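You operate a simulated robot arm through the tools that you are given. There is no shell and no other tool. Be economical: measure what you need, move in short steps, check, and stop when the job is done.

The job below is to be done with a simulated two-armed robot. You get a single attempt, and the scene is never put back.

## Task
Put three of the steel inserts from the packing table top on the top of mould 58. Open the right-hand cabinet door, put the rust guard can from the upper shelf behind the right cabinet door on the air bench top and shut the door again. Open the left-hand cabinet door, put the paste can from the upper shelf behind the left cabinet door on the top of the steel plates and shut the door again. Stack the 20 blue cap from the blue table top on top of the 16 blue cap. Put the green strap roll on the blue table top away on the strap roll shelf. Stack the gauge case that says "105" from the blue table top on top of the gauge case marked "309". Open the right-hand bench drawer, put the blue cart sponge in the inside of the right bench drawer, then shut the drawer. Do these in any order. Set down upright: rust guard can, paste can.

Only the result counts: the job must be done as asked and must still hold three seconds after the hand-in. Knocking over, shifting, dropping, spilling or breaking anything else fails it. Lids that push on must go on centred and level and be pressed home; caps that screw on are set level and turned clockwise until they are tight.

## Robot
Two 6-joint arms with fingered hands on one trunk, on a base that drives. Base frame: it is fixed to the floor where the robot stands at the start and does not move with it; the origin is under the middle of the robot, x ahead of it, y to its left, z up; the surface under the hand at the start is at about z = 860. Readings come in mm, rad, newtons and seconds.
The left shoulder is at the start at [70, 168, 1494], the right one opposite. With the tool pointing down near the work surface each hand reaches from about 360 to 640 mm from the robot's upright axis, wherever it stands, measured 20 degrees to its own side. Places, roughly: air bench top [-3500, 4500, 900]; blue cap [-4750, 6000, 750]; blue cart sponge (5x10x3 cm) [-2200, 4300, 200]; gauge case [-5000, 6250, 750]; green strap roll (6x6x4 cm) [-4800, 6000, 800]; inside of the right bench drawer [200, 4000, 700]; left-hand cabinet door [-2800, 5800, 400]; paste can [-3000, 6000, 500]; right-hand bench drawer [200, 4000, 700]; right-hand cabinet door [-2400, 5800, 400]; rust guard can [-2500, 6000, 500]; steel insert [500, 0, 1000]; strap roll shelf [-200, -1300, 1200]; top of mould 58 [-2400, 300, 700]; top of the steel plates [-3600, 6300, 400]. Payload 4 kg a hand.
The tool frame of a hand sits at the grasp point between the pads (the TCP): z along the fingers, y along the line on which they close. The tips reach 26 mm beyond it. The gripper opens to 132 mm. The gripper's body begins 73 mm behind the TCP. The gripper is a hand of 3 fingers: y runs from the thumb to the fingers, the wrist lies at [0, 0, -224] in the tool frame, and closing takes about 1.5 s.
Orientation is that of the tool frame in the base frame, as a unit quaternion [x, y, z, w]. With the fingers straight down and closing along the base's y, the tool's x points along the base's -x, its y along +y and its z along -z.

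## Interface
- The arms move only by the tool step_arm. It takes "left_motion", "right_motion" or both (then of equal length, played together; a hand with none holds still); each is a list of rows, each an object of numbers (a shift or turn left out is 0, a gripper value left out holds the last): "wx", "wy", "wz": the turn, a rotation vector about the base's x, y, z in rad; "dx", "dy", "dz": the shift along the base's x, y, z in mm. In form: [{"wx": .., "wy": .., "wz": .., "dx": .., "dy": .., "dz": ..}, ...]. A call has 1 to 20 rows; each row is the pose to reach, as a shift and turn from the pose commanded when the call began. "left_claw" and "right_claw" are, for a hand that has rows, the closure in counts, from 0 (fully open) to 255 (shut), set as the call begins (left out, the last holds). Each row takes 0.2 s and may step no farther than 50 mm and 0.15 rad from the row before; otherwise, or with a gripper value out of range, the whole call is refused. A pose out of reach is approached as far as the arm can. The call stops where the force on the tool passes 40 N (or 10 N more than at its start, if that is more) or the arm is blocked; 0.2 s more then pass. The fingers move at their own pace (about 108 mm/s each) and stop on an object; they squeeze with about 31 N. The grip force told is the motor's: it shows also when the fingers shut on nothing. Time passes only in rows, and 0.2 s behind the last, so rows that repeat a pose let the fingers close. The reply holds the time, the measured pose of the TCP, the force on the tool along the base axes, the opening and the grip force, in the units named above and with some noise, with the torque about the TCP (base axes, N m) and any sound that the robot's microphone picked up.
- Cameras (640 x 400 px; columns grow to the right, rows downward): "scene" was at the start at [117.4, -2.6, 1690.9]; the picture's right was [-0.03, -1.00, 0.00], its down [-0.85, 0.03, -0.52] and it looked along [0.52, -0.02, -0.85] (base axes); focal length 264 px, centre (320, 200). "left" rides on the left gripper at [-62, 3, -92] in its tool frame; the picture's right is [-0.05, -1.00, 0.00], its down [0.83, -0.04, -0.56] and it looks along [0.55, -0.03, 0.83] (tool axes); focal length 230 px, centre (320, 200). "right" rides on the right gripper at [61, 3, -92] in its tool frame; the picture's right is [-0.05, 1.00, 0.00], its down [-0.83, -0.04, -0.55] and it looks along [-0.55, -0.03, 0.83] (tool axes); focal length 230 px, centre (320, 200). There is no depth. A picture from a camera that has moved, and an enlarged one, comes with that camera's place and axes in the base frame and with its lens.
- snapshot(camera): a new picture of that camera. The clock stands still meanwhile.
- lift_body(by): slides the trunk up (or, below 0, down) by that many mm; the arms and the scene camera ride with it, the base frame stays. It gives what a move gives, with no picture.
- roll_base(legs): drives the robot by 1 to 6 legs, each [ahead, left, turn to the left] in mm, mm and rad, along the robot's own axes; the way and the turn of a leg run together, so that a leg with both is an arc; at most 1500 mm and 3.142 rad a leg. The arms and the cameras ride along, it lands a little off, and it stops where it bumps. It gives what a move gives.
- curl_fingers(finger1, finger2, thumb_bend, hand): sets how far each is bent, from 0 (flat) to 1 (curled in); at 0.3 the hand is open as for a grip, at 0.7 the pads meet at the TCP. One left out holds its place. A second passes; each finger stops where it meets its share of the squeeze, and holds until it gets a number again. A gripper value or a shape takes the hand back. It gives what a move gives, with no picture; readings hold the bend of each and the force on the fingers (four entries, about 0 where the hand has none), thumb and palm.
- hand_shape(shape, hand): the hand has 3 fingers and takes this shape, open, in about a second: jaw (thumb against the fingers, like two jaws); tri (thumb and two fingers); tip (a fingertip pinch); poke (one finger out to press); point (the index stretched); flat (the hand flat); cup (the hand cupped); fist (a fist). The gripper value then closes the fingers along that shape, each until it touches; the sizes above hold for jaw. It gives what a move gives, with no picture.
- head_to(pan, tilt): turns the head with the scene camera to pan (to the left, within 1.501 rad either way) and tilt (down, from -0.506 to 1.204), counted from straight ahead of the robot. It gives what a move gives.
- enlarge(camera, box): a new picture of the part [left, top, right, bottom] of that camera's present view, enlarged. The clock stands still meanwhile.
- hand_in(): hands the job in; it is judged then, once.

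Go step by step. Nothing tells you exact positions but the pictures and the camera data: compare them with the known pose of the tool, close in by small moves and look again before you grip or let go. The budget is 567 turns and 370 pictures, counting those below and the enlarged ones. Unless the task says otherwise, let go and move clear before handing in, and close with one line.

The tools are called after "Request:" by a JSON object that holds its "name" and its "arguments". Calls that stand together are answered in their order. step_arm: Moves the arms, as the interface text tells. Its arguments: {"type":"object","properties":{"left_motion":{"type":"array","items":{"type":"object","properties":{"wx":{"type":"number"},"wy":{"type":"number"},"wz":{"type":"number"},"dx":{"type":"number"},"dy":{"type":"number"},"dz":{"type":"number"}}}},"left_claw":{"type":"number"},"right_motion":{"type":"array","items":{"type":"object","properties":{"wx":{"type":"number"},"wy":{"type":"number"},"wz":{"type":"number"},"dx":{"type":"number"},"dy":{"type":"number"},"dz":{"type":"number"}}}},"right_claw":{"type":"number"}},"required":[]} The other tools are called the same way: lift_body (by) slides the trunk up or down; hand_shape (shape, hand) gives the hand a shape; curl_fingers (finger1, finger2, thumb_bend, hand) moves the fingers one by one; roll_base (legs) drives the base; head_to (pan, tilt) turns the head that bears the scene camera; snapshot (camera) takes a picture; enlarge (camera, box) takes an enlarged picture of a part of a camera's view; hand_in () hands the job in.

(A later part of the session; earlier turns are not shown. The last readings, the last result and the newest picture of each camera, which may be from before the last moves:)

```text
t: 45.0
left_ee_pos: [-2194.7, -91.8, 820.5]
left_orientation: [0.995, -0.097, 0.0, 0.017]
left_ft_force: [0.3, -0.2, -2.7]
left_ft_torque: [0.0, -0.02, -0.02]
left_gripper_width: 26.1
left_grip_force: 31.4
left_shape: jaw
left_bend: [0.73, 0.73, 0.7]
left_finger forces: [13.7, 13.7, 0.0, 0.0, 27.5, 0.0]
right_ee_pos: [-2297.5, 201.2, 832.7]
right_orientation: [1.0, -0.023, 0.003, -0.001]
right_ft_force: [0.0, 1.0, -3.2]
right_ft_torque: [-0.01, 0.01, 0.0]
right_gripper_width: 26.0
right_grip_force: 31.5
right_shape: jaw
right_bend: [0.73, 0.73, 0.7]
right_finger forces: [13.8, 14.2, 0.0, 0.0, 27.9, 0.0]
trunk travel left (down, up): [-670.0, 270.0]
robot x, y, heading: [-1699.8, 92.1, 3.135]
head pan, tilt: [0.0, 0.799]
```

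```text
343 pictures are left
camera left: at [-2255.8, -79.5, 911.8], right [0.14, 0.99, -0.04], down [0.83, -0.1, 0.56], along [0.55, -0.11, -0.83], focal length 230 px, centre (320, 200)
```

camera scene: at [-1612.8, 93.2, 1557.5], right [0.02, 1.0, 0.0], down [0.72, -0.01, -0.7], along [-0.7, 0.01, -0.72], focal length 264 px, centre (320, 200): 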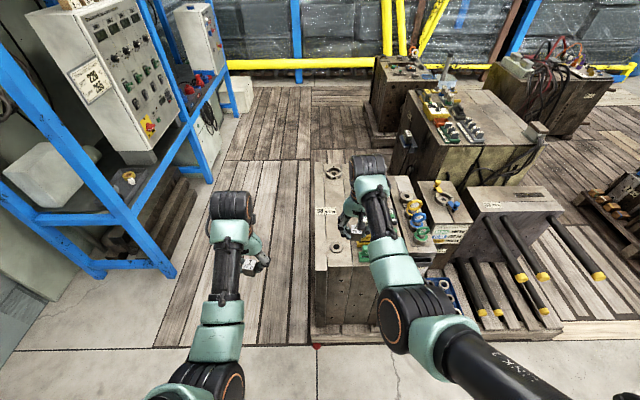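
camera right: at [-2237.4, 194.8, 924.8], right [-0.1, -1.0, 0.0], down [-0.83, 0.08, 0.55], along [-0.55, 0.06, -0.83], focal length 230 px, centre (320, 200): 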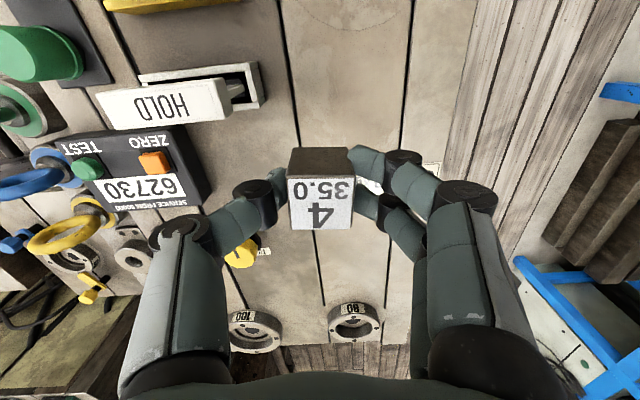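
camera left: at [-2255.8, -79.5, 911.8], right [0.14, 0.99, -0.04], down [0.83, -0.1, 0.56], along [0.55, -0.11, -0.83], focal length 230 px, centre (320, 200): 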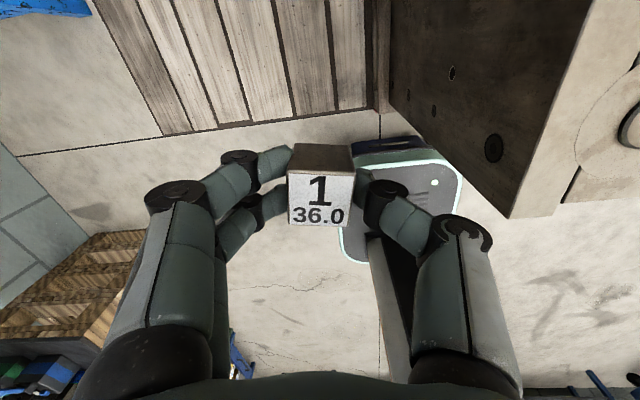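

Target spot (-2300,196) is clear. I lower the right hand with insert 4 to just above the mould top.

Request:
{"name": "step_arm", "arguments": {"right_motion": [{"dx": -2, "dy": -5, "dz": -40}, {"dx": -2, "dy": -5, "dz": -75}, {"dx": -2, "dy": -5, "dz": -90}]}}

Request:
{"name": "snapshot", "arguments": {"camera": "right"}}

```text
t: 45.8
left_ee_pos: [-2190.1, -91.7, 823.8]
left_orientation: [0.995, -0.097, -0.002, 0.018]
left_ft_force: [0.4, 0.7, -2.9]
left_ft_torque: [-0.01, 0.01, -0.02]
left_gripper_width: 26.1
left_grip_force: 31.6
left_shape: jaw
left_bend: [0.73, 0.73, 0.7]
left_finger forces: [13.8, 13.8, 0.0, 0.1, 27.6, 0.0]
right_ee_pos: [-2299.4, 196.0, 750.2]
right_orientation: [1.0, -0.023, -0.005, 0.0]
right_ft_force: [1.0, 1.9, 28.9]
right_ft_torque: [0.0, -0.03, 0.03]
right_gripper_width: 27.4
right_grip_force: 31.4
right_shape: jaw
right_bend: [0.74, 0.73, 0.71]
right_finger forces: [17.9, 17.4, 0.0, 0.0, 36.7, 0.1]
trunk travel left (down, up): [-670.0, 270.0]
robot x, y, heading: [-1699.3, 94.5, 3.139]
head pan, tilt: [0.0, 0.799]
```

```text
342 pictures are left
camera right: at [-2237.0, 190.3, 842.2], right [-0.1, -0.99, 0.0], down [-0.82, 0.08, 0.56], along [-0.56, 0.06, -0.83], focal length 230 px, centre (320, 200)
```

right: 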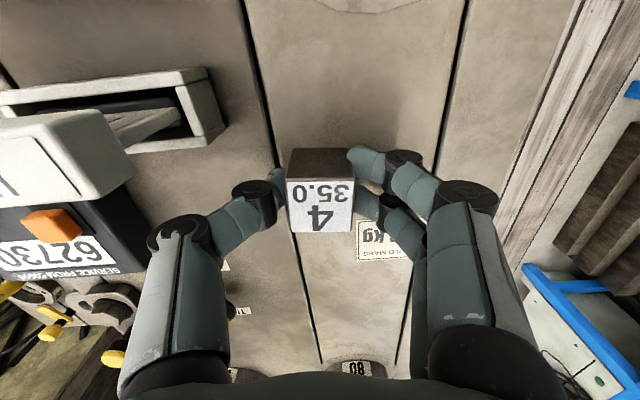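

Contact felt. Ease 1 mm and open partly to release.

Request:
{"name": "step_arm", "arguments": {"right_motion": [{"dz": 2}, {"dz": 2}, {"dz": 2}, {"dz": 2}, {"dz": 2}], "right_claw": 150}}

Request:
{"name": "snapshot", "arguments": {"camera": "right"}}

```text
t: 47.0
left_ee_pos: [-2194.9, -91.5, 820.8]
left_orientation: [0.995, -0.096, -0.002, 0.017]
left_ft_force: [0.2, -0.4, -3.7]
left_ft_torque: [-0.01, 0.03, 0.0]
left_gripper_width: 26.1
left_grip_force: 31.2
left_shape: jaw
left_bend: [0.73, 0.73, 0.7]
left_finger forces: [13.8, 13.8, 0.0, 0.0, 27.6, 0.0]
right_ee_pos: [-2297.9, 196.3, 746.1]
right_orientation: [1.0, -0.024, 0.002, -0.001]
right_ft_force: [0.4, 1.3, 13.9]
right_ft_torque: [-0.01, 0.04, -0.04]
right_gripper_width: 48.9
right_grip_force: 0.1
right_shape: jaw
right_bend: [0.75, 0.75, 0.71]
right_finger forces: [3.9, 4.1, 0.0, 0.0, 4.9, 0.0]
trunk travel left (down, up): [-670.0, 270.0]
robot x, y, heading: [-1701.0, 94.0, 3.136]
head pan, tilt: [0.0, 0.799]
```

```text
341 pictures are left
camera right: at [-2237.3, 190.1, 838.1], right [-0.1, -1.0, 0.0], down [-0.83, 0.08, 0.55], along [-0.55, 0.06, -0.83], focal length 230 px, centre (320, 200)
```

right: 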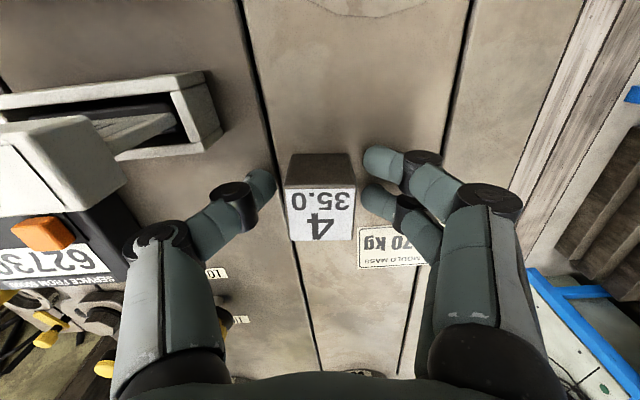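

Released; the insert stands. Raise the right hand, well clear.

Request:
{"name": "step_arm", "arguments": {"right_motion": [{"dz": 15}, {"dz": 40}, {"dz": 80}]}}

Request:
{"name": "snapshot", "arguments": {"camera": "right"}}

```text
t: 47.8
left_ee_pos: [-2194.7, -91.4, 820.0]
left_orientation: [0.995, -0.096, 0.0, 0.017]
left_ft_force: [0.3, -0.3, -3.2]
left_ft_torque: [-0.01, 0.0, 0.0]
left_gripper_width: 26.2
left_grip_force: 30.9
left_shape: jaw
left_bend: [0.73, 0.73, 0.7]
left_finger forces: [13.9, 13.8, 0.0, 0.0, 27.6, 0.0]
right_ee_pos: [-2299.2, 195.9, 824.8]
right_orientation: [1.0, -0.023, 0.004, -0.001]
right_ft_force: [0.3, 0.6, 0.6]
right_ft_torque: [0.0, -0.01, 0.0]
right_gripper_width: 53.8
right_grip_force: 0.0
right_shape: jaw
right_bend: [0.73, 0.73, 0.7]
right_finger forces: [0.1, 0.0, 0.0, 0.0, 0.1, 0.1]
trunk travel left (down, up): [-670.0, 270.0]
robot x, y, heading: [-1699.7, 89.3, 3.138]
head pan, tilt: [0.0, 0.799]
```

```text
340 pictures are left
camera right: at [-2238.2, 189.5, 916.4], right [-0.1, -1.0, 0.0], down [-0.83, 0.08, 0.55], along [-0.55, 0.06, -0.84], focal length 230 px, centre (320, 200)
```

right: 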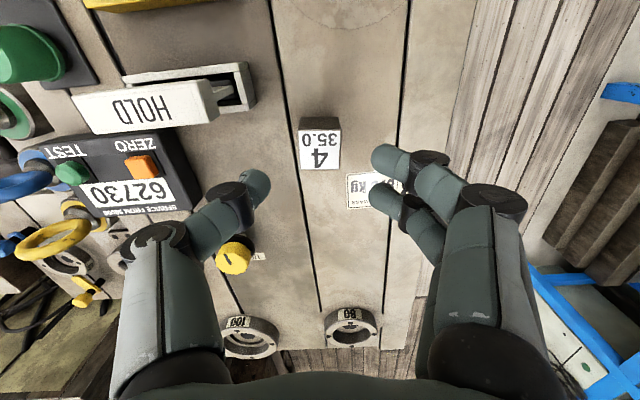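

Insert 4 placed. I raise the trunk and shift the base right (+y) so the left hand comes over the front free area of mould 58.

Request:
{"name": "lift_body", "arguments": {"by": 130}}

Request:
{"name": "roll_base", "arguments": {"legs": [[0, -226, 0]]}}

Request:
{"name": "snapshot", "arguments": {"camera": "left"}}

```text
t: 49.4
left_ee_pos: [-2194.3, -91.6, 950.4]
left_orientation: [0.995, -0.095, 0.0, 0.018]
left_ft_force: [0.2, 0.0, -2.8]
left_ft_torque: [0.01, 0.0, -0.02]
left_gripper_width: 26.1
left_grip_force: 30.9
left_shape: jaw
left_bend: [0.73, 0.73, 0.7]
left_finger forces: [13.8, 13.8, 0.0, 0.1, 27.6, 0.0]
right_ee_pos: [-2298.8, 195.9, 954.9]
right_orientation: [1.0, -0.023, 0.002, 0.0]
right_ft_force: [-0.3, 1.1, 0.1]
right_ft_torque: [0.01, 0.0, 0.03]
right_gripper_width: 53.8
right_grip_force: 0.1
right_shape: jaw
right_bend: [0.73, 0.73, 0.7]
right_finger forces: [0.0, 0.0, 0.1, 0.1, 0.1, 0.1]
trunk travel left (down, up): [-800.0, 140.0]
robot x, y, heading: [-1700.1, 92.7, 3.132]
head pan, tilt: [0.0, 0.799]
```

```text
t: 51.1
left_ee_pos: [-2193.8, 136.4, 949.5]
left_orientation: [0.995, -0.094, -0.001, 0.018]
left_ft_force: [-0.3, -0.2, -2.6]
left_ft_torque: [0.01, 0.02, 0.01]
left_gripper_width: 26.2
left_grip_force: 31.0
left_shape: jaw
left_bend: [0.73, 0.73, 0.7]
left_finger forces: [13.8, 13.9, 0.0, 0.1, 27.7, 0.0]
right_ee_pos: [-2297.8, 423.5, 954.2]
right_orientation: [1.0, -0.023, 0.002, -0.001]
right_ft_force: [0.5, -0.7, 0.4]
right_ft_torque: [0.0, -0.03, 0.02]
right_gripper_width: 53.8
right_grip_force: 0.0
right_shape: jaw
right_bend: [0.73, 0.73, 0.7]
right_finger forces: [0.1, 0.0, 0.0, 0.0, 0.0, 0.0]
trunk travel left (down, up): [-800.0, 140.0]
robot x, y, heading: [-1698.8, 323.4, 3.137]
head pan, tilt: [0.0, 0.799]
```

```text
339 pictures are left
camera left: at [-2255.1, 148.2, 1041.5], right [0.14, 0.99, -0.03], down [0.83, -0.1, 0.56], along [0.55, -0.11, -0.83], focal length 230 px, centre (320, 200)
```

left: 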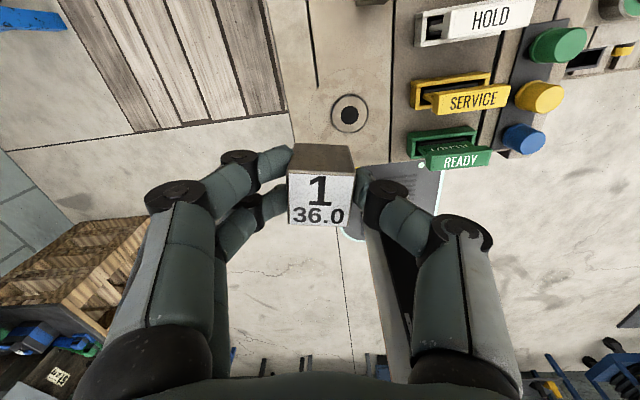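

Request:
{"name": "snapshot", "arguments": {"camera": "right"}}

Request:
{"name": "step_arm", "arguments": {"left_motion": [{"dx": -23, "dy": -3, "wx": 0.018}, {"dx": -46, "dy": -6, "wx": 0.036}, {"dx": -46, "dy": -6, "dz": -40, "wx": 0.036}, {"dx": -46, "dy": -6, "dz": -80, "wx": 0.036}]}}

Request:
{"name": "snapshot", "arguments": {"camera": "left"}}

```text
338 pictures are left
camera right: at [-2237.9, 417.0, 1046.4], right [-0.1, -1.0, 0.0], down [-0.83, 0.08, 0.55], along [-0.55, 0.06, -0.83], focal length 230 px, centre (320, 200)
```

right: 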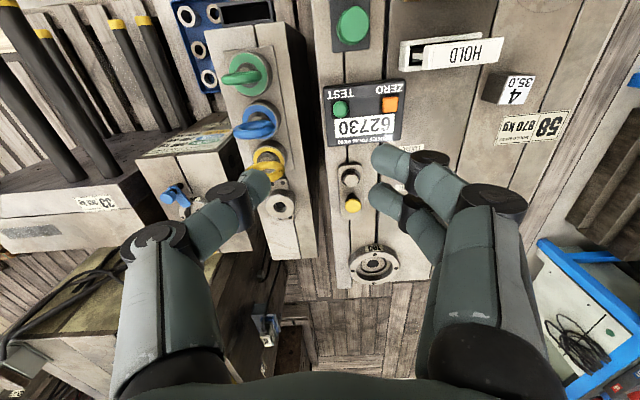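

```text
t: 52.1
left_ee_pos: [-2240.8, 130.5, 870.1]
left_orientation: [0.995, -0.095, -0.002, 0.0]
left_ft_force: [0.5, -0.4, -2.5]
left_ft_torque: [0.02, -0.01, 0.01]
left_gripper_width: 26.1
left_grip_force: 31.0
left_shape: jaw
left_bend: [0.73, 0.73, 0.7]
left_finger forces: [13.9, 13.8, 0.0, 0.1, 27.7, 0.1]
right_ee_pos: [-2298.5, 424.3, 954.1]
right_orientation: [1.0, -0.023, 0.004, -0.002]
right_ft_force: [0.4, -0.1, -0.3]
right_ft_torque: [0.01, -0.01, 0.03]
right_gripper_width: 54.0
right_grip_force: 0.1
right_shape: jaw
right_bend: [0.73, 0.73, 0.7]
right_finger forces: [0.1, 0.0, 0.0, 0.0, 0.1, 0.0]
trunk travel left (down, up): [-800.0, 140.0]
robot x, y, heading: [-1698.5, 321.7, 3.135]
head pan, tilt: [0.0, 0.799]
```

```text
337 pictures are left
camera left: at [-2302.2, 139.7, 961.9], right [0.14, 0.99, 0.0], down [0.83, -0.12, 0.55], along [0.55, -0.08, -0.83], focal length 230 px, centre (320, 200)
```

left: 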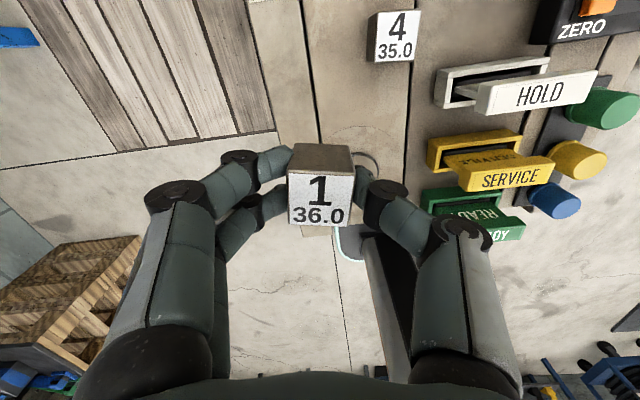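

Clear below; lower trunk 60, then lower the left hand near contact.

Request:
{"name": "lift_body", "arguments": {"by": -60}}

Request:
{"name": "step_arm", "arguments": {"left_motion": [{"dz": -30}, {"dz": -48}, {"dz": -53}, {"dz": -56}, {"dz": -59}]}}

```text
t: 53.1
left_ee_pos: [-2240.8, 131.0, 810.0]
left_orientation: [0.996, -0.095, -0.003, 0.0]
left_ft_force: [0.3, 0.0, -2.8]
left_ft_torque: [-0.02, 0.03, 0.0]
left_gripper_width: 26.1
left_grip_force: 31.0
left_shape: jaw
left_bend: [0.73, 0.73, 0.7]
left_finger forces: [13.9, 13.9, 0.0, 0.0, 27.8, 0.0]
right_ee_pos: [-2297.0, 424.3, 893.7]
right_orientation: [1.0, -0.023, 0.002, -0.001]
right_ft_force: [0.4, -1.2, 0.4]
right_ft_torque: [0.0, 0.03, 0.02]
right_gripper_width: 54.0
right_grip_force: 0.0
right_shape: jaw
right_bend: [0.73, 0.73, 0.7]
right_finger forces: [0.1, 0.0, 0.0, 0.0, 0.0, 0.0]
trunk travel left (down, up): [-740.0, 200.0]
robot x, y, heading: [-1699.4, 323.2, 3.137]
head pan, tilt: [0.0, 0.799]
```

```text
t: 54.3
left_ee_pos: [-2240.3, 131.4, 753.9]
left_orientation: [0.995, -0.095, -0.005, 0.001]
left_ft_force: [1.2, -0.4, 11.7]
left_ft_torque: [-0.09, -0.04, 0.02]
left_gripper_width: 26.1
left_grip_force: 31.1
left_shape: jaw
left_bend: [0.73, 0.73, 0.7]
left_finger forces: [15.2, 15.7, 0.1, 0.1, 30.8, 0.0]
right_ee_pos: [-2296.7, 424.8, 895.7]
right_orientation: [1.0, -0.022, 0.002, 0.0]
right_ft_force: [0.2, 0.5, 0.6]
right_ft_torque: [0.0, -0.01, 0.02]
right_gripper_width: 53.9
right_grip_force: 0.1
right_shape: jaw
right_bend: [0.73, 0.73, 0.7]
right_finger forces: [0.0, 0.0, 0.1, 0.1, 0.0, 0.0]
trunk travel left (down, up): [-740.0, 200.0]
robot x, y, heading: [-1700.6, 321.5, 3.137]
head pan, tilt: [0.0, 0.799]
```

Contact at z≈754. Release and raise.

Request:
{"name": "step_arm", "arguments": {"left_motion": [{"dz": 4}, {"dz": 4}, {"dz": 4}, {"dz": 4}, {"dz": 4}], "left_claw": 145}}

Request:
{"name": "step_arm", "arguments": {"left_motion": [{"dz": 10}, {"dz": 40}, {"dz": 85}, {"dz": 130}]}}

Request:
{"name": "snapshot", "arguments": {"camera": "left"}}

```text
t: 55.5
left_ee_pos: [-2240.1, 131.9, 755.0]
left_orientation: [0.995, -0.096, -0.001, 0.0]
left_ft_force: [0.0, -0.9, 0.6]
left_ft_torque: [0.0, 0.01, 0.02]
left_gripper_width: 56.3
left_grip_force: 0.0
left_shape: jaw
left_bend: [0.73, 0.73, 0.7]
left_finger forces: [0.0, 0.0, 0.0, 0.0, 0.0, 0.0]
right_ee_pos: [-2297.2, 423.4, 894.1]
right_orientation: [1.0, -0.022, 0.002, 0.0]
right_ft_force: [0.4, -0.3, 0.6]
right_ft_torque: [-0.01, 0.01, 0.01]
right_gripper_width: 53.7
right_grip_force: 0.2
right_shape: jaw
right_bend: [0.73, 0.73, 0.7]
right_finger forces: [0.0, 0.1, 0.0, 0.0, 0.0, 0.1]
trunk travel left (down, up): [-740.0, 200.0]
robot x, y, heading: [-1699.9, 324.4, 3.142]
head pan, tilt: [0.0, 0.799]
```

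```text
t: 56.5
left_ee_pos: [-2239.7, 130.4, 888.0]
left_orientation: [0.995, -0.095, 0.0, -0.001]
left_ft_force: [0.0, -0.6, 0.6]
left_ft_torque: [-0.01, -0.01, -0.03]
left_gripper_width: 56.3
left_grip_force: 0.0
left_shape: jaw
left_bend: [0.73, 0.73, 0.7]
left_finger forces: [0.0, 0.0, 0.0, 0.1, 0.1, 0.0]
right_ee_pos: [-2298.0, 424.3, 893.9]
right_orientation: [1.0, -0.023, 0.003, -0.001]
right_ft_force: [1.2, -1.2, 0.7]
right_ft_torque: [0.01, 0.01, 0.02]
right_gripper_width: 53.7
right_grip_force: 0.1
right_shape: jaw
right_bend: [0.73, 0.73, 0.7]
right_finger forces: [0.1, 0.1, 0.0, 0.1, 0.0, 0.0]
trunk travel left (down, up): [-740.0, 200.0]
robot x, y, heading: [-1700.8, 323.3, 3.143]
head pan, tilt: [0.0, 0.799]
```

```text
336 pictures are left
camera left: at [-2301.6, 139.0, 979.6], right [0.14, 0.99, 0.0], down [0.82, -0.11, 0.55], along [0.55, -0.08, -0.83], focal length 230 px, centre (320, 200)
```

left: 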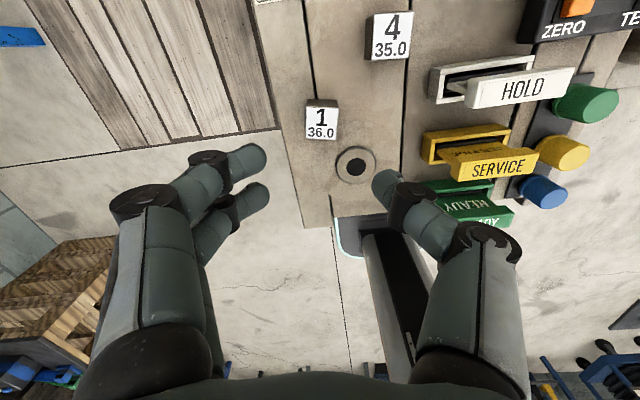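

Insert 1 is down well. Now back off and return to the packing table for a third insert (number 3).

Request:
{"name": "lift_body", "arguments": {"by": 150}}

Request:
{"name": "roll_base", "arguments": {"legs": [[-700, 0, 0], [0, 0, -1.57], [0, 0, -1.57]]}}

Request:
{"name": "head_to", "arguments": {"pan": 0, "tilt": 0.6}}

Request:
{"name": "snapshot", "arguments": {"camera": "scene"}}

```text
t: 58.2
left_ee_pos: [-2240.8, 130.2, 1037.8]
left_orientation: [0.996, -0.094, -0.002, 0.0]
left_ft_force: [-0.1, 0.7, 1.3]
left_ft_torque: [0.02, 0.04, 0.02]
left_gripper_width: 56.2
left_grip_force: 0.0
left_shape: jaw
left_bend: [0.73, 0.73, 0.7]
left_finger forces: [0.1, 0.0, 0.1, 0.1, 0.1, 0.0]
right_ee_pos: [-2298.2, 425.5, 1044.5]
right_orientation: [1.0, -0.022, 0.003, 0.0]
right_ft_force: [-0.6, -0.1, 0.2]
right_ft_torque: [0.03, -0.04, 0.03]
right_gripper_width: 53.8
right_grip_force: 0.0
right_shape: jaw
right_bend: [0.73, 0.73, 0.7]
right_finger forces: [0.1, 0.0, 0.1, 0.0, 0.0, 0.0]
trunk travel left (down, up): [-890.0, 50.0]
robot x, y, heading: [-1697.4, 321.6, 3.142]
head pan, tilt: [0.0, 0.799]
```

```text
t: 69.8
left_ee_pos: [-441.6, 496.9, 1036.0]
left_orientation: [0.111, 0.994, -0.001, 0.002]
left_ft_force: [-0.3, 0.1, 0.0]
left_ft_torque: [0.02, 0.01, -0.01]
left_gripper_width: 56.3
left_grip_force: 0.0
left_shape: jaw
left_bend: [0.73, 0.73, 0.7]
left_finger forces: [0.0, 0.1, 0.0, 0.0, 0.0, 0.1]
right_ee_pos: [-394.2, 201.2, 1044.6]
right_orientation: [0.038, 0.999, 0.0, -0.003]
right_ft_force: [0.7, -0.5, -0.2]
right_ft_torque: [0.01, 0.01, 0.01]
right_gripper_width: 53.9
right_grip_force: 0.0
right_shape: jaw
right_bend: [0.73, 0.73, 0.7]
right_finger forces: [0.0, 0.0, 0.0, 0.0, 0.0, 0.1]
trunk travel left (down, up): [-890.0, 50.0]
robot x, y, heading: [-994.2, 319.1, -0.035]
head pan, tilt: [0.0, 0.799]
```

```text
t: 70.6
left_ee_pos: [-443.2, 495.8, 1038.4]
left_orientation: [0.111, 0.994, 0.0, 0.001]
left_ft_force: [0.1, -0.2, -0.7]
left_ft_torque: [0.02, 0.01, -0.02]
left_gripper_width: 56.2
left_grip_force: 0.1
left_shape: jaw
left_bend: [0.73, 0.73, 0.7]
left_finger forces: [0.0, 0.0, 0.0, 0.0, 0.0, 0.1]
right_ee_pos: [-393.9, 200.4, 1045.3]
right_orientation: [0.038, 0.999, 0.0, -0.002]
right_ft_force: [0.0, 0.1, 0.0]
right_ft_torque: [-0.04, 0.02, -0.02]
right_gripper_width: 53.7
right_grip_force: 0.0
right_shape: jaw
right_bend: [0.73, 0.73, 0.7]
right_finger forces: [0.1, 0.0, 0.0, 0.0, 0.1, 0.1]
trunk travel left (down, up): [-890.0, 50.0]
robot x, y, heading: [-991.0, 321.9, -0.04]
head pan, tilt: [0.0, 0.6]
```

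```text
335 pictures are left
camera scene: at [-853.2, 316.1, 1674.3], right [-0.03, -1.0, 0.0], down [-0.57, 0.02, -0.82], along [0.82, -0.03, -0.57], focal length 264 px, centre (320, 200)
```

scene: 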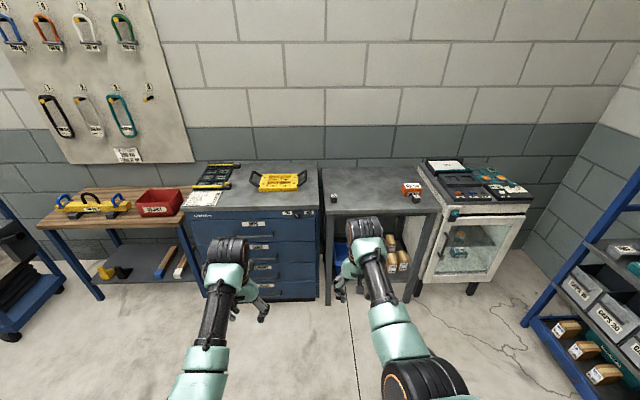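

Request:
{"name": "roll_base", "arguments": {"legs": [[0, 0, 0.04], [0, -290, 0], [790, 0, 0]]}}

Request:
{"name": "snapshot", "arguments": {"camera": "left"}}

```text
t: 76.8
left_ee_pos: [338.4, 243.1, 1038.6]
left_orientation: [0.083, 0.997, 0.0, 0.002]
left_ft_force: [0.1, 0.0, 0.1]
left_ft_torque: [-0.04, 0.01, 0.0]
left_gripper_width: 56.2
left_grip_force: 0.0
left_shape: jaw
left_bend: [0.73, 0.73, 0.7]
left_finger forces: [0.1, 0.1, 0.0, 0.1, 0.0, 0.1]
right_ee_pos: [402.8, -48.5, 1043.5]
right_orientation: [0.012, 1.0, 0.0, -0.002]
right_ft_force: [0.3, -0.1, 0.0]
right_ft_torque: [-0.04, 0.01, -0.06]
right_gripper_width: 53.9
right_grip_force: 0.1
right_shape: jaw
right_bend: [0.73, 0.73, 0.7]
right_finger forces: [0.0, 0.0, 0.0, 0.0, 0.0, 0.1]
trunk travel left (down, up): [-890.0, 50.0]
robot x, y, heading: [-196.6, 37.1, 0.028]
head pan, tilt: [0.0, 0.6]
```

```text
334 pictures are left
camera left: at [399.6, 236.6, 1129.7], right [-0.12, -0.99, 0.0], down [-0.83, 0.1, 0.55], along [-0.55, 0.06, -0.83], focal length 230 px, centre (320, 200)
```

left: 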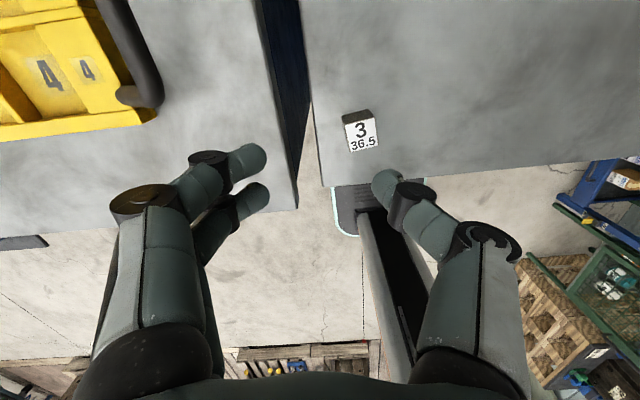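

Insert 3 at (322,202). Align and descend with a 70 mm opening.

Request:
{"name": "step_arm", "arguments": {"left_motion": [{"dx": -16, "dy": -30, "wz": 0.1, "dz": -20}, {"dx": -16, "dy": -41, "wz": 0.22, "dz": -55}, {"dx": -16, "dy": -41, "wz": 0.22, "dz": -95}, {"dx": -16, "dy": -41, "wz": 0.22, "dz": -105}], "left_claw": 120}}

Request:
{"name": "snapshot", "arguments": {"camera": "left"}}

```text
t: 77.8
left_ee_pos: [322.7, 201.9, 931.3]
left_orientation: [-0.026, 1.0, -0.001, 0.002]
left_ft_force: [-0.1, -1.1, 0.4]
left_ft_torque: [-0.01, 0.01, 0.03]
left_gripper_width: 69.3
left_grip_force: 0.1
left_shape: jaw
left_bend: [0.72, 0.72, 0.7]
left_finger forces: [0.0, 0.0, 0.0, 0.0, 0.0, 0.0]
right_ee_pos: [403.5, -49.2, 1044.2]
right_orientation: [0.012, 1.0, 0.0, -0.003]
right_ft_force: [-0.1, -0.3, 0.6]
right_ft_torque: [0.01, 0.0, -0.03]
right_gripper_width: 54.1
right_grip_force: 0.2
right_shape: jaw
right_bend: [0.73, 0.73, 0.7]
right_finger forces: [0.1, 0.0, 0.0, 0.0, 0.0, 0.1]
trunk travel left (down, up): [-890.0, 50.0]
robot x, y, heading: [-196.4, 35.8, 0.021]
head pan, tilt: [0.0, 0.6]
```

```text
333 pictures are left
camera left: at [382.6, 208.1, 1023.7], right [0.1, -0.99, 0.0], down [-0.83, -0.09, 0.55], along [-0.55, -0.06, -0.83], focal length 230 px, centre (320, 200)
```

left: 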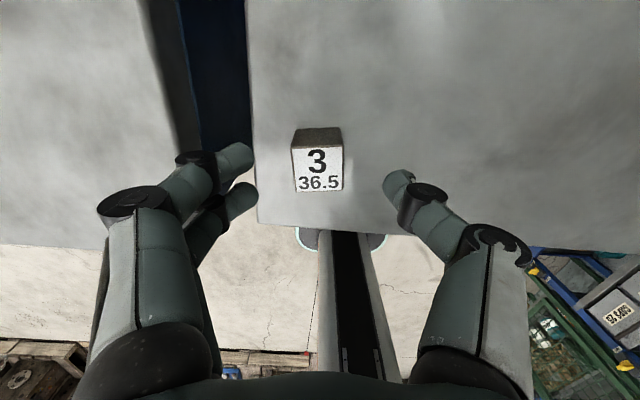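

Request:
{"name": "step_arm", "arguments": {"left_motion": [{"dz": -20}, {"dz": -36}]}}

Request:
{"name": "step_arm", "arguments": {"left_motion": [{}, {}, {}, {}, {}, {"dz": 30}, {"dz": 70}, {"dz": 110}, {"dz": 140}], "left_claw": 255}}

Request:
{"name": "snapshot", "arguments": {"camera": "left"}}

```text
t: 78.4
left_ee_pos: [323.1, 203.0, 895.7]
left_orientation: [-0.025, 1.0, 0.001, 0.001]
left_ft_force: [0.6, 0.8, 0.8]
left_ft_torque: [0.0, 0.0, -0.01]
left_gripper_width: 69.1
left_grip_force: 0.0
left_shape: jaw
left_bend: [0.72, 0.72, 0.7]
left_finger forces: [0.0, 0.0, 0.0, 0.1, 0.0, 0.0]
right_ee_pos: [402.6, -48.3, 1044.5]
right_orientation: [0.01, 1.0, 0.0, -0.002]
right_ft_force: [0.3, 0.4, 0.1]
right_ft_torque: [0.01, 0.06, 0.0]
right_gripper_width: 53.9
right_grip_force: 0.1
right_shape: jaw
right_bend: [0.73, 0.73, 0.7]
right_finger forces: [0.1, 0.0, 0.0, 0.0, 0.0, 0.1]
trunk travel left (down, up): [-890.0, 50.0]
robot x, y, heading: [-196.4, 37.4, 0.024]
head pan, tilt: [0.0, 0.6]
```

```text
t: 80.4
left_ee_pos: [324.1, 212.6, 1035.9]
left_orientation: [-0.029, 1.0, 0.008, 0.001]
left_ft_force: [-0.1, 0.5, -3.0]
left_ft_torque: [-0.03, -0.02, 0.03]
left_gripper_width: 26.1
left_grip_force: 31.2
left_shape: jaw
left_bend: [0.73, 0.73, 0.7]
left_finger forces: [13.7, 14.2, 0.0, 0.0, 28.0, 0.1]
right_ee_pos: [404.2, -49.3, 1045.2]
right_orientation: [0.012, 1.0, -0.001, -0.003]
right_ft_force: [-0.3, -0.8, 0.2]
right_ft_torque: [-0.01, 0.0, 0.0]
right_gripper_width: 53.8
right_grip_force: 0.1
right_shape: jaw
right_bend: [0.73, 0.73, 0.7]
right_finger forces: [0.0, 0.1, 0.0, 0.1, 0.1, 0.0]
trunk travel left (down, up): [-890.0, 50.0]
robot x, y, heading: [-199.3, 36.5, 0.019]
head pan, tilt: [0.0, 0.6]
```

```text
332 pictures are left
camera left: at [383.7, 217.2, 1127.5], right [0.11, -0.99, -0.02], down [-0.83, -0.1, 0.55], along [-0.55, -0.05, -0.83], focal length 230 px, centre (320, 200)
```

left: 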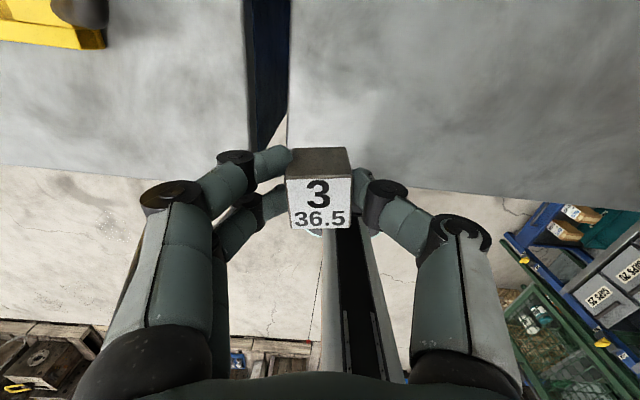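

Insert 3 held. Back off, turn and return to mould 58.

Request:
{"name": "roll_base", "arguments": {"legs": [[-700, 0, 0], [0, 0, 1.57], [0, 0, 1.55], [0, -337, 0]]}}

```text
t: 93.7
left_ee_pos: [-1425.0, 219.0, 1035.8]
left_orientation: [1.0, 0.005, -0.002, 0.006]
left_ft_force: [0.5, -0.4, -3.1]
left_ft_torque: [0.03, 0.01, 0.02]
left_gripper_width: 26.1
left_grip_force: 31.2
left_shape: jaw
left_bend: [0.73, 0.73, 0.7]
left_finger forces: [13.5, 14.4, 0.0, 0.1, 27.9, 0.0]
right_ee_pos: [-1492.7, 481.8, 1044.7]
right_orientation: [0.999, -0.035, 0.002, -0.001]
right_ft_force: [-0.2, -0.2, -0.4]
right_ft_torque: [-0.03, 0.01, 0.0]
right_gripper_width: 53.9
right_grip_force: 0.0
right_shape: jaw
right_bend: [0.73, 0.73, 0.7]
right_finger forces: [0.1, 0.1, 0.0, 0.1, 0.1, 0.1]
trunk travel left (down, up): [-890.0, 50.0]
robot x, y, heading: [-897.9, 366.7, 3.113]
head pan, tilt: [0.0, 0.6]
```

Request:
{"name": "roll_base", "arguments": {"legs": [[0, 0, 0.028], [815, 14, 0]]}}

Request:
{"name": "snapshot", "arguments": {"camera": "left"}}

```text
t: 98.4
left_ee_pos: [-2243.0, 194.8, 1037.1]
left_orientation: [1.0, 0.017, -0.003, 0.009]
left_ft_force: [0.8, 0.0, -2.7]
left_ft_torque: [-0.03, 0.01, 0.0]
left_gripper_width: 25.9
left_grip_force: 31.2
left_shape: jaw
left_bend: [0.73, 0.73, 0.7]
left_finger forces: [13.7, 14.3, 0.0, 0.1, 27.9, 0.0]
right_ee_pos: [-2316.4, 458.2, 1044.6]
right_orientation: [1.0, -0.025, 0.002, 0.0]
right_ft_force: [0.1, 0.1, -0.3]
right_ft_torque: [-0.01, -0.03, 0.0]
right_gripper_width: 53.8
right_grip_force: 0.1
right_shape: jaw
right_bend: [0.73, 0.73, 0.7]
right_finger forces: [0.1, 0.1, 0.1, 0.0, 0.0, 0.0]
trunk travel left (down, up): [-890.0, 50.0]
robot x, y, heading: [-1717.6, 353.1, 3.137]
head pan, tilt: [0.0, 0.6]
```

```text
331 pictures are left
camera left: at [-2304.3, 191.2, 1128.7], right [-0.09, 1.0, -0.02], down [0.83, 0.08, 0.55], along [0.55, 0.03, -0.84], focal length 230 px, centre (320, 200)
```

left: 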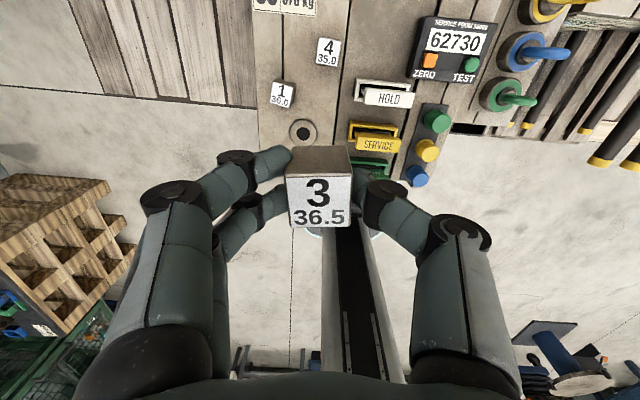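

Hand is above the intended spot (-2243,195). Lower trunk 150, then the arm until contact.

Request:
{"name": "lift_body", "arguments": {"by": -150}}

Request:
{"name": "step_arm", "arguments": {"left_motion": [{"dz": -45, "wx": 0.018}, {"dz": -90, "wx": 0.018}, {"dz": -122, "wx": 0.018}, {"dz": -126, "wx": 0.018}]}}

Request:
{"name": "snapshot", "arguments": {"camera": "left"}}

```text
t: 100.2
left_ee_pos: [-2243.8, 194.9, 886.3]
left_orientation: [1.0, 0.017, -0.003, 0.009]
left_ft_force: [-0.4, 0.0, -2.9]
left_ft_torque: [0.0, 0.0, 0.01]
left_gripper_width: 26.1
left_grip_force: 30.9
left_shape: jaw
left_bend: [0.73, 0.73, 0.7]
left_finger forces: [13.6, 14.4, 0.1, 0.0, 28.0, 0.0]
right_ee_pos: [-2315.8, 458.6, 895.7]
right_orientation: [1.0, -0.025, 0.003, 0.0]
right_ft_force: [0.1, 0.4, 0.9]
right_ft_torque: [0.0, -0.03, -0.01]
right_gripper_width: 54.0
right_grip_force: 0.1
right_shape: jaw
right_bend: [0.73, 0.73, 0.7]
right_finger forces: [0.1, 0.0, 0.1, 0.0, 0.0, 0.1]
trunk travel left (down, up): [-740.0, 200.0]
robot x, y, heading: [-1719.1, 351.2, 3.135]
head pan, tilt: [0.0, 0.6]
```

```text
t: 101.2
left_ee_pos: [-2243.9, 195.2, 760.8]
left_orientation: [1.0, 0.018, -0.002, 0.001]
left_ft_force: [0.2, 1.6, -1.9]
left_ft_torque: [0.0, 0.05, 0.0]
left_gripper_width: 26.0
left_grip_force: 31.4
left_shape: jaw
left_bend: [0.73, 0.73, 0.7]
left_finger forces: [15.4, 14.3, 0.0, 0.0, 28.7, 0.0]
right_ee_pos: [-2317.0, 457.1, 893.6]
right_orientation: [1.0, -0.025, 0.002, 0.001]
right_ft_force: [-0.5, 0.8, -0.5]
right_ft_torque: [-0.02, 0.0, -0.04]
right_gripper_width: 54.0
right_grip_force: 0.2
right_shape: jaw
right_bend: [0.73, 0.73, 0.7]
right_finger forces: [0.1, 0.0, 0.0, 0.0, 0.1, 0.0]
trunk travel left (down, up): [-740.0, 200.0]
robot x, y, heading: [-1717.3, 358.5, 3.136]
head pan, tilt: [0.0, 0.6]
```

```text
330 pictures are left
camera left: at [-2304.9, 189.3, 852.0], right [-0.09, 1.0, 0.0], down [0.83, 0.07, 0.55], along [0.55, 0.05, -0.83], focal length 230 px, centre (320, 200)
```

left: 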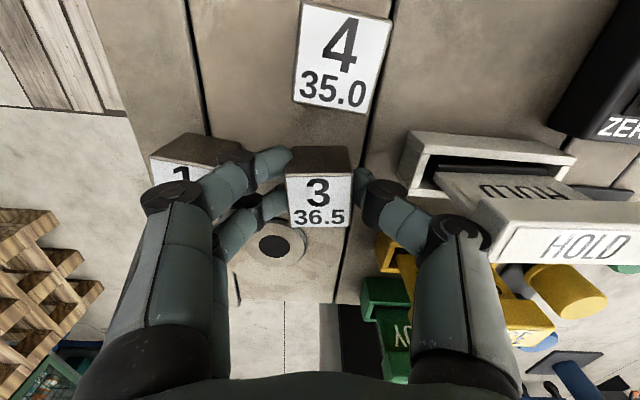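

Nearly down. I shift 3 mm away from insert 1 and go down until contact.

Request:
{"name": "step_arm", "arguments": {"left_motion": [{"dy": 3}, {"dy": 3, "dz": -3}, {"dy": 3, "dz": -5}, {"dy": 3, "dz": -7}]}}

Request:
{"name": "enlarge", "arguments": {"camera": "left", "box": [140, 100, 440, 300]}}

```text
t: 102.2
left_ee_pos: [-2244.1, 197.0, 753.9]
left_orientation: [1.0, 0.018, -0.004, 0.0]
left_ft_force: [2.8, -0.4, 4.6]
left_ft_torque: [-0.03, -0.04, 0.02]
left_gripper_width: 26.0
left_grip_force: 30.9
left_shape: jaw
left_bend: [0.73, 0.73, 0.7]
left_finger forces: [14.4, 15.1, 0.0, 0.0, 29.8, 0.0]
right_ee_pos: [-2315.5, 458.4, 895.5]
right_orientation: [1.0, -0.024, 0.002, 0.0]
right_ft_force: [1.0, -0.5, -0.6]
right_ft_torque: [0.0, 0.04, 0.0]
right_gripper_width: 53.9
right_grip_force: 0.0
right_shape: jaw
right_bend: [0.73, 0.73, 0.7]
right_finger forces: [0.0, 0.0, 0.1, 0.0, 0.0, 0.0]
trunk travel left (down, up): [-740.0, 200.0]
robot x, y, heading: [-1718.0, 353.3, 3.139]
head pan, tilt: [0.0, 0.6]
```

```text
2.00 times, centred on (290, 200) of left
camera zoom: at [-2305.0, 192.4, 846.9], right [-0.09, 1.0, 0.0], down [0.83, 0.07, 0.55], along [0.55, 0.05, -0.84], focal length 460 px, centre (380, 200)
```

zoom: 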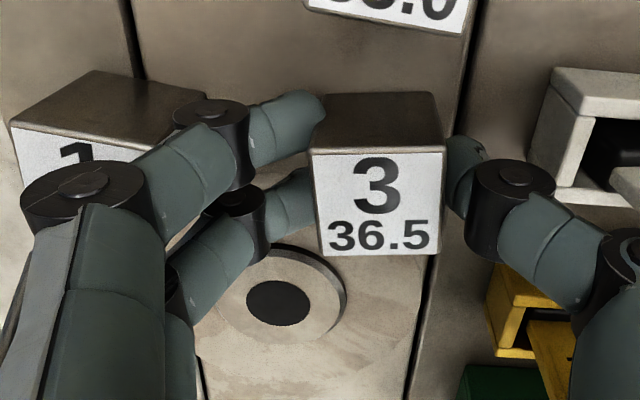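

Contact made. Open only slightly (neighbour insert is close) and lift straight up.

Request:
{"name": "step_arm", "arguments": {"left_motion": [{"dz": 1}, {"dz": 1}, {"dz": 1}], "left_claw": 186}}

Request:
{"name": "enlarge", "arguments": {"camera": "left", "box": [140, 100, 440, 300]}}

```text
t: 103.0
left_ee_pos: [-2243.4, 198.8, 754.2]
left_orientation: [1.0, 0.017, -0.002, 0.001]
left_ft_force: [-0.3, 0.9, 0.9]
left_ft_torque: [-0.07, 0.01, 0.0]
left_gripper_width: 35.5
left_grip_force: 0.0
left_shape: jaw
left_bend: [0.74, 0.73, 0.7]
left_finger forces: [1.2, 0.0, 0.1, 0.0, 0.2, 0.1]
right_ee_pos: [-2316.6, 457.7, 894.0]
right_orientation: [1.0, -0.025, 0.003, 0.0]
right_ft_force: [0.4, -0.5, -0.1]
right_ft_torque: [0.01, 0.0, -0.01]
right_gripper_width: 53.8
right_grip_force: 0.1
right_shape: jaw
right_bend: [0.73, 0.73, 0.7]
right_finger forces: [0.0, 0.0, 0.0, 0.0, 0.0, 0.0]
trunk travel left (down, up): [-740.0, 200.0]
robot x, y, heading: [-1716.4, 356.7, 3.135]
head pan, tilt: [0.0, 0.6]
```

```text
2.00 times, centred on (290, 200) of left
camera zoom: at [-2305.1, 192.8, 846.7], right [-0.09, 1.0, 0.0], down [0.83, 0.07, 0.55], along [0.55, 0.05, -0.83], focal length 460 px, centre (380, 200)
```

zoom: 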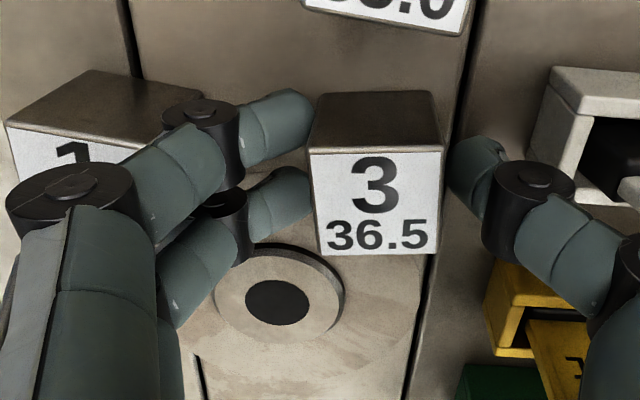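

Request:
{"name": "step_arm", "arguments": {"left_motion": [{"dz": 10, "dy": 1}, {"dz": 30, "dy": 1}, {"dz": 75, "dy": 1}, {"dz": 110, "dy": 1}]}}

Request:
{"name": "snapshot", "arguments": {"camera": "left"}}

```text
t: 104.0
left_ee_pos: [-2242.7, 198.6, 864.3]
left_orientation: [1.0, 0.017, -0.002, 0.0]
left_ft_force: [0.0, 0.1, -0.1]
left_ft_torque: [0.01, 0.0, 0.01]
left_gripper_width: 35.4
left_grip_force: 0.1
left_shape: jaw
left_bend: [0.73, 0.73, 0.7]
left_finger forces: [0.0, 0.0, 0.1, 0.0, 0.1, 0.0]
right_ee_pos: [-2316.3, 458.1, 895.1]
right_orientation: [1.0, -0.025, 0.003, 0.0]
right_ft_force: [-0.3, 0.0, 0.8]
right_ft_torque: [0.03, 0.01, 0.0]
right_gripper_width: 53.9
right_grip_force: 0.1
right_shape: jaw
right_bend: [0.73, 0.73, 0.7]
right_finger forces: [0.0, 0.1, 0.0, 0.1, 0.1, 0.1]
trunk travel left (down, up): [-740.0, 200.0]
robot x, y, heading: [-1717.7, 354.6, 3.136]
head pan, tilt: [0.0, 0.6]
```

```text
327 pictures are left
camera left: at [-2304.2, 193.1, 957.6], right [-0.09, 1.0, 0.0], down [0.83, 0.07, 0.55], along [0.55, 0.05, -0.83], focal length 230 px, centre (320, 200)
```

left: 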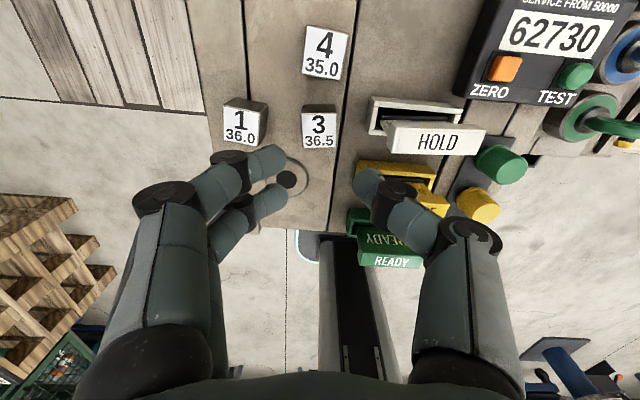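

All three inserts stand on mould 58. Next I drive up the aisle toward the other work area and look around.

Request:
{"name": "lift_body", "arguments": {"by": 150}}

Request:
{"name": "roll_base", "arguments": {"legs": [[-600, 0, 0], [0, 0, -1.566], [1500, 0, 0], [1200, 0, 0]]}}

Request:
{"name": "head_to", "arguments": {"pan": 0.6, "tilt": 0.35}}

Request:
{"name": "snapshot", "arguments": {"camera": "scene"}}

Request:
{"name": "head_to", "arguments": {"pan": -0.5, "tilt": 0.35}}

Request:
{"name": "snapshot", "arguments": {"camera": "scene"}}

```text
t: 105.7
left_ee_pos: [-2242.9, 197.8, 1014.1]
left_orientation: [1.0, 0.016, -0.002, 0.001]
left_ft_force: [0.1, 0.8, -0.5]
left_ft_torque: [0.01, 0.02, -0.01]
left_gripper_width: 35.8
left_grip_force: 0.0
left_shape: jaw
left_bend: [0.73, 0.73, 0.7]
left_finger forces: [0.0, 0.1, 0.1, 0.1, 0.0, 0.0]
right_ee_pos: [-2316.7, 456.9, 1044.0]
right_orientation: [1.0, -0.025, 0.002, 0.0]
right_ft_force: [0.0, 0.2, 0.4]
right_ft_torque: [0.02, -0.03, -0.02]
right_gripper_width: 53.6
right_grip_force: 0.1
right_shape: jaw
right_bend: [0.73, 0.73, 0.7]
right_finger forces: [0.0, 0.2, 0.0, 0.0, 0.0, 0.0]
trunk travel left (down, up): [-890.0, 50.0]
robot x, y, heading: [-1718.8, 358.3, 3.133]
head pan, tilt: [0.0, 0.6]
```

```text
t: 125.5
left_ee_pos: [-1284.7, 3551.4, 1014.9]
left_orientation: [0.722, -0.692, -0.002, -0.002]
left_ft_force: [0.1, 0.7, -0.9]
left_ft_torque: [-0.02, 0.0, 0.02]
left_gripper_width: 35.5
left_grip_force: 0.0
left_shape: jaw
left_bend: [0.73, 0.73, 0.7]
left_finger forces: [0.0, 0.1, 0.0, 0.1, 0.0, 0.0]
right_ee_pos: [-1024.0, 3629.5, 1045.2]
right_orientation: [-0.693, 0.721, -0.002, -0.002]
right_ft_force: [0.1, 0.9, 0.2]
right_ft_torque: [0.0, -0.01, 0.0]
right_gripper_width: 53.7
right_grip_force: 0.0
right_shape: jaw
right_bend: [0.73, 0.73, 0.7]
right_finger forces: [0.1, 0.0, 0.0, 0.0, 0.1, 0.0]
trunk travel left (down, up): [-890.0, 50.0]
robot x, y, heading: [-1118.3, 3026.5, 1.57]
head pan, tilt: [0.0, 0.6]
```

```text
t: 126.5
left_ee_pos: [-1284.7, 3552.5, 1014.5]
left_orientation: [0.722, -0.692, -0.002, -0.002]
left_ft_force: [-0.4, 0.0, -0.1]
left_ft_torque: [0.02, 0.0, 0.02]
left_gripper_width: 35.6
left_grip_force: 0.1
left_shape: jaw
left_bend: [0.73, 0.73, 0.7]
left_finger forces: [0.1, 0.0, 0.0, 0.0, 0.0, 0.0]
right_ee_pos: [-1025.1, 3627.9, 1044.4]
right_orientation: [-0.693, 0.721, -0.002, -0.002]
right_ft_force: [-0.7, 0.5, -0.2]
right_ft_torque: [-0.01, -0.01, 0.01]
right_gripper_width: 53.7
right_grip_force: 0.1
right_shape: jaw
right_bend: [0.73, 0.73, 0.7]
right_finger forces: [0.0, 0.0, 0.1, 0.0, 0.0, 0.0]
trunk travel left (down, up): [-890.0, 50.0]
robot x, y, heading: [-1122.2, 3024.3, 1.577]
head pan, tilt: [0.6, 0.351]
```

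```text
326 pictures are left
camera scene: at [-1176.4, 3155.0, 1697.1], right [0.82, 0.57, 0.0], down [0.2, -0.28, -0.94], along [-0.53, 0.77, -0.34], focal length 264 px, centre (320, 200)
```

scene: 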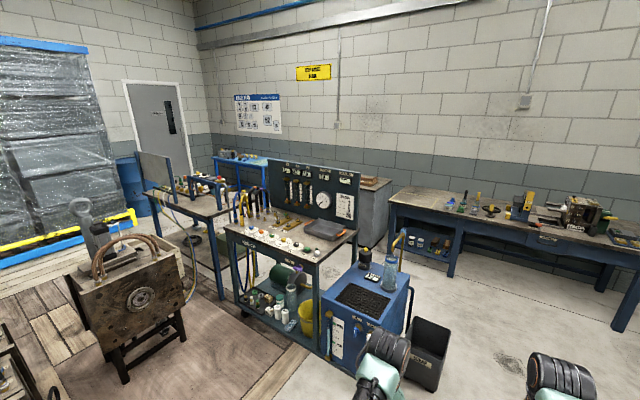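

```text
t: 127.9
left_ee_pos: [-1283.7, 3552.8, 1015.1]
left_orientation: [0.722, -0.692, -0.001, -0.002]
left_ft_force: [-0.2, -0.2, -0.1]
left_ft_torque: [0.04, -0.01, 0.02]
left_gripper_width: 35.3
left_grip_force: 0.1
left_shape: jaw
left_bend: [0.73, 0.73, 0.7]
left_finger forces: [0.0, 0.0, 0.0, 0.1, 0.0, 0.0]
right_ee_pos: [-1023.9, 3627.2, 1044.5]
right_orientation: [-0.693, 0.721, -0.002, -0.002]
right_ft_force: [0.4, -0.4, -0.4]
right_ft_torque: [0.04, 0.0, 0.01]
right_gripper_width: 53.9
right_grip_force: 0.0
right_shape: jaw
right_bend: [0.73, 0.73, 0.7]
right_finger forces: [0.0, 0.0, 0.0, 0.0, 0.1, 0.0]
trunk travel left (down, up): [-890.0, 50.0]
robot x, y, heading: [-1124.4, 3030.0, 1.571]
head pan, tilt: [-0.499, 0.351]
```

```text
325 pictures are left
camera scene: at [-1079.4, 3160.3, 1697.2], right [0.88, -0.47, 0.0], down [-0.16, -0.3, -0.94], along [0.45, 0.83, -0.34], focal length 264 px, centre (320, 200)
```

scene: 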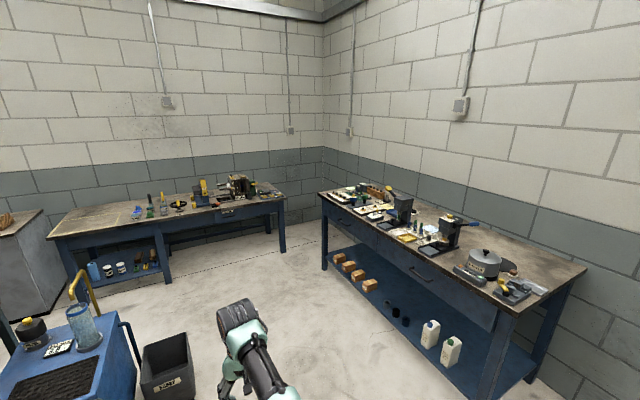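

The bench with drawers is to the right; the cart with lower shelf to the left. I zoom on the cart.

Request:
{"name": "head_to", "arguments": {"pan": 0.6, "tilt": 0.45}}

Request:
{"name": "enlarge", "arguments": {"camera": "scene", "box": [210, 130, 420, 340]}}

Request:
{"name": "enlarge", "arguments": {"camera": "scene", "box": [230, 220, 330, 310]}}

```text
t: 129.2
left_ee_pos: [-1282.9, 3552.3, 1014.8]
left_orientation: [0.723, -0.691, -0.002, -0.002]
left_ft_force: [-0.3, 0.6, 0.7]
left_ft_torque: [-0.02, -0.03, -0.01]
left_gripper_width: 35.6
left_grip_force: 0.0
left_shape: jaw
left_bend: [0.73, 0.73, 0.7]
left_finger forces: [0.0, 0.0, 0.0, 0.1, 0.0, 0.0]
right_ee_pos: [-1025.0, 3628.4, 1044.2]
right_orientation: [-0.693, 0.721, -0.002, -0.002]
right_ft_force: [0.2, 0.0, 0.6]
right_ft_torque: [0.03, 0.02, 0.0]
right_gripper_width: 54.0
right_grip_force: 0.1
right_shape: jaw
right_bend: [0.73, 0.73, 0.7]
right_finger forces: [0.0, 0.0, 0.0, 0.0, 0.0, 0.0]
trunk travel left (down, up): [-890.0, 50.0]
robot x, y, heading: [-1121.9, 3030.0, 1.575]
head pan, tilt: [0.6, 0.45]
```

```text
1.90 times, centred on (315, 235) of scene
camera zoom: at [-1175.7, 3154.1, 1688.0], right [0.82, 0.57, 0.0], down [0.25, -0.36, -0.9], along [-0.51, 0.74, -0.44], focal length 502 px, centre (330, 133)
```

zoom: 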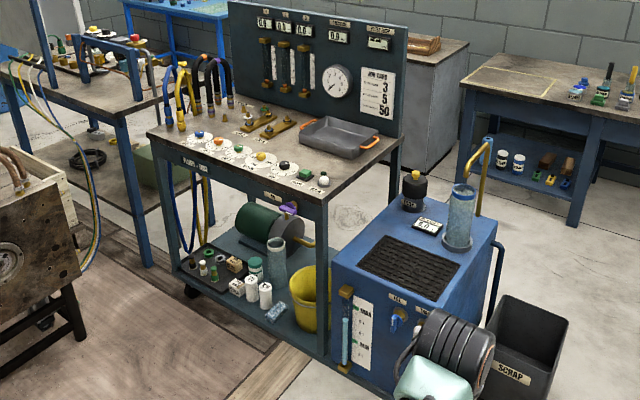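

```text
4.44 times, centred on (280, 265) of scene
camera zoom: at [-1175.7, 3154.1, 1688.0], right [0.82, 0.57, 0.0], down [0.25, -0.36, -0.9], along [-0.51, 0.74, -0.44], focal length 1172 px, centre (498, -89)
```

zoom: 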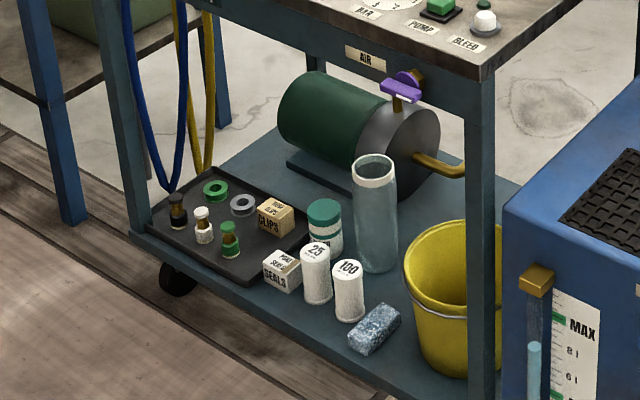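

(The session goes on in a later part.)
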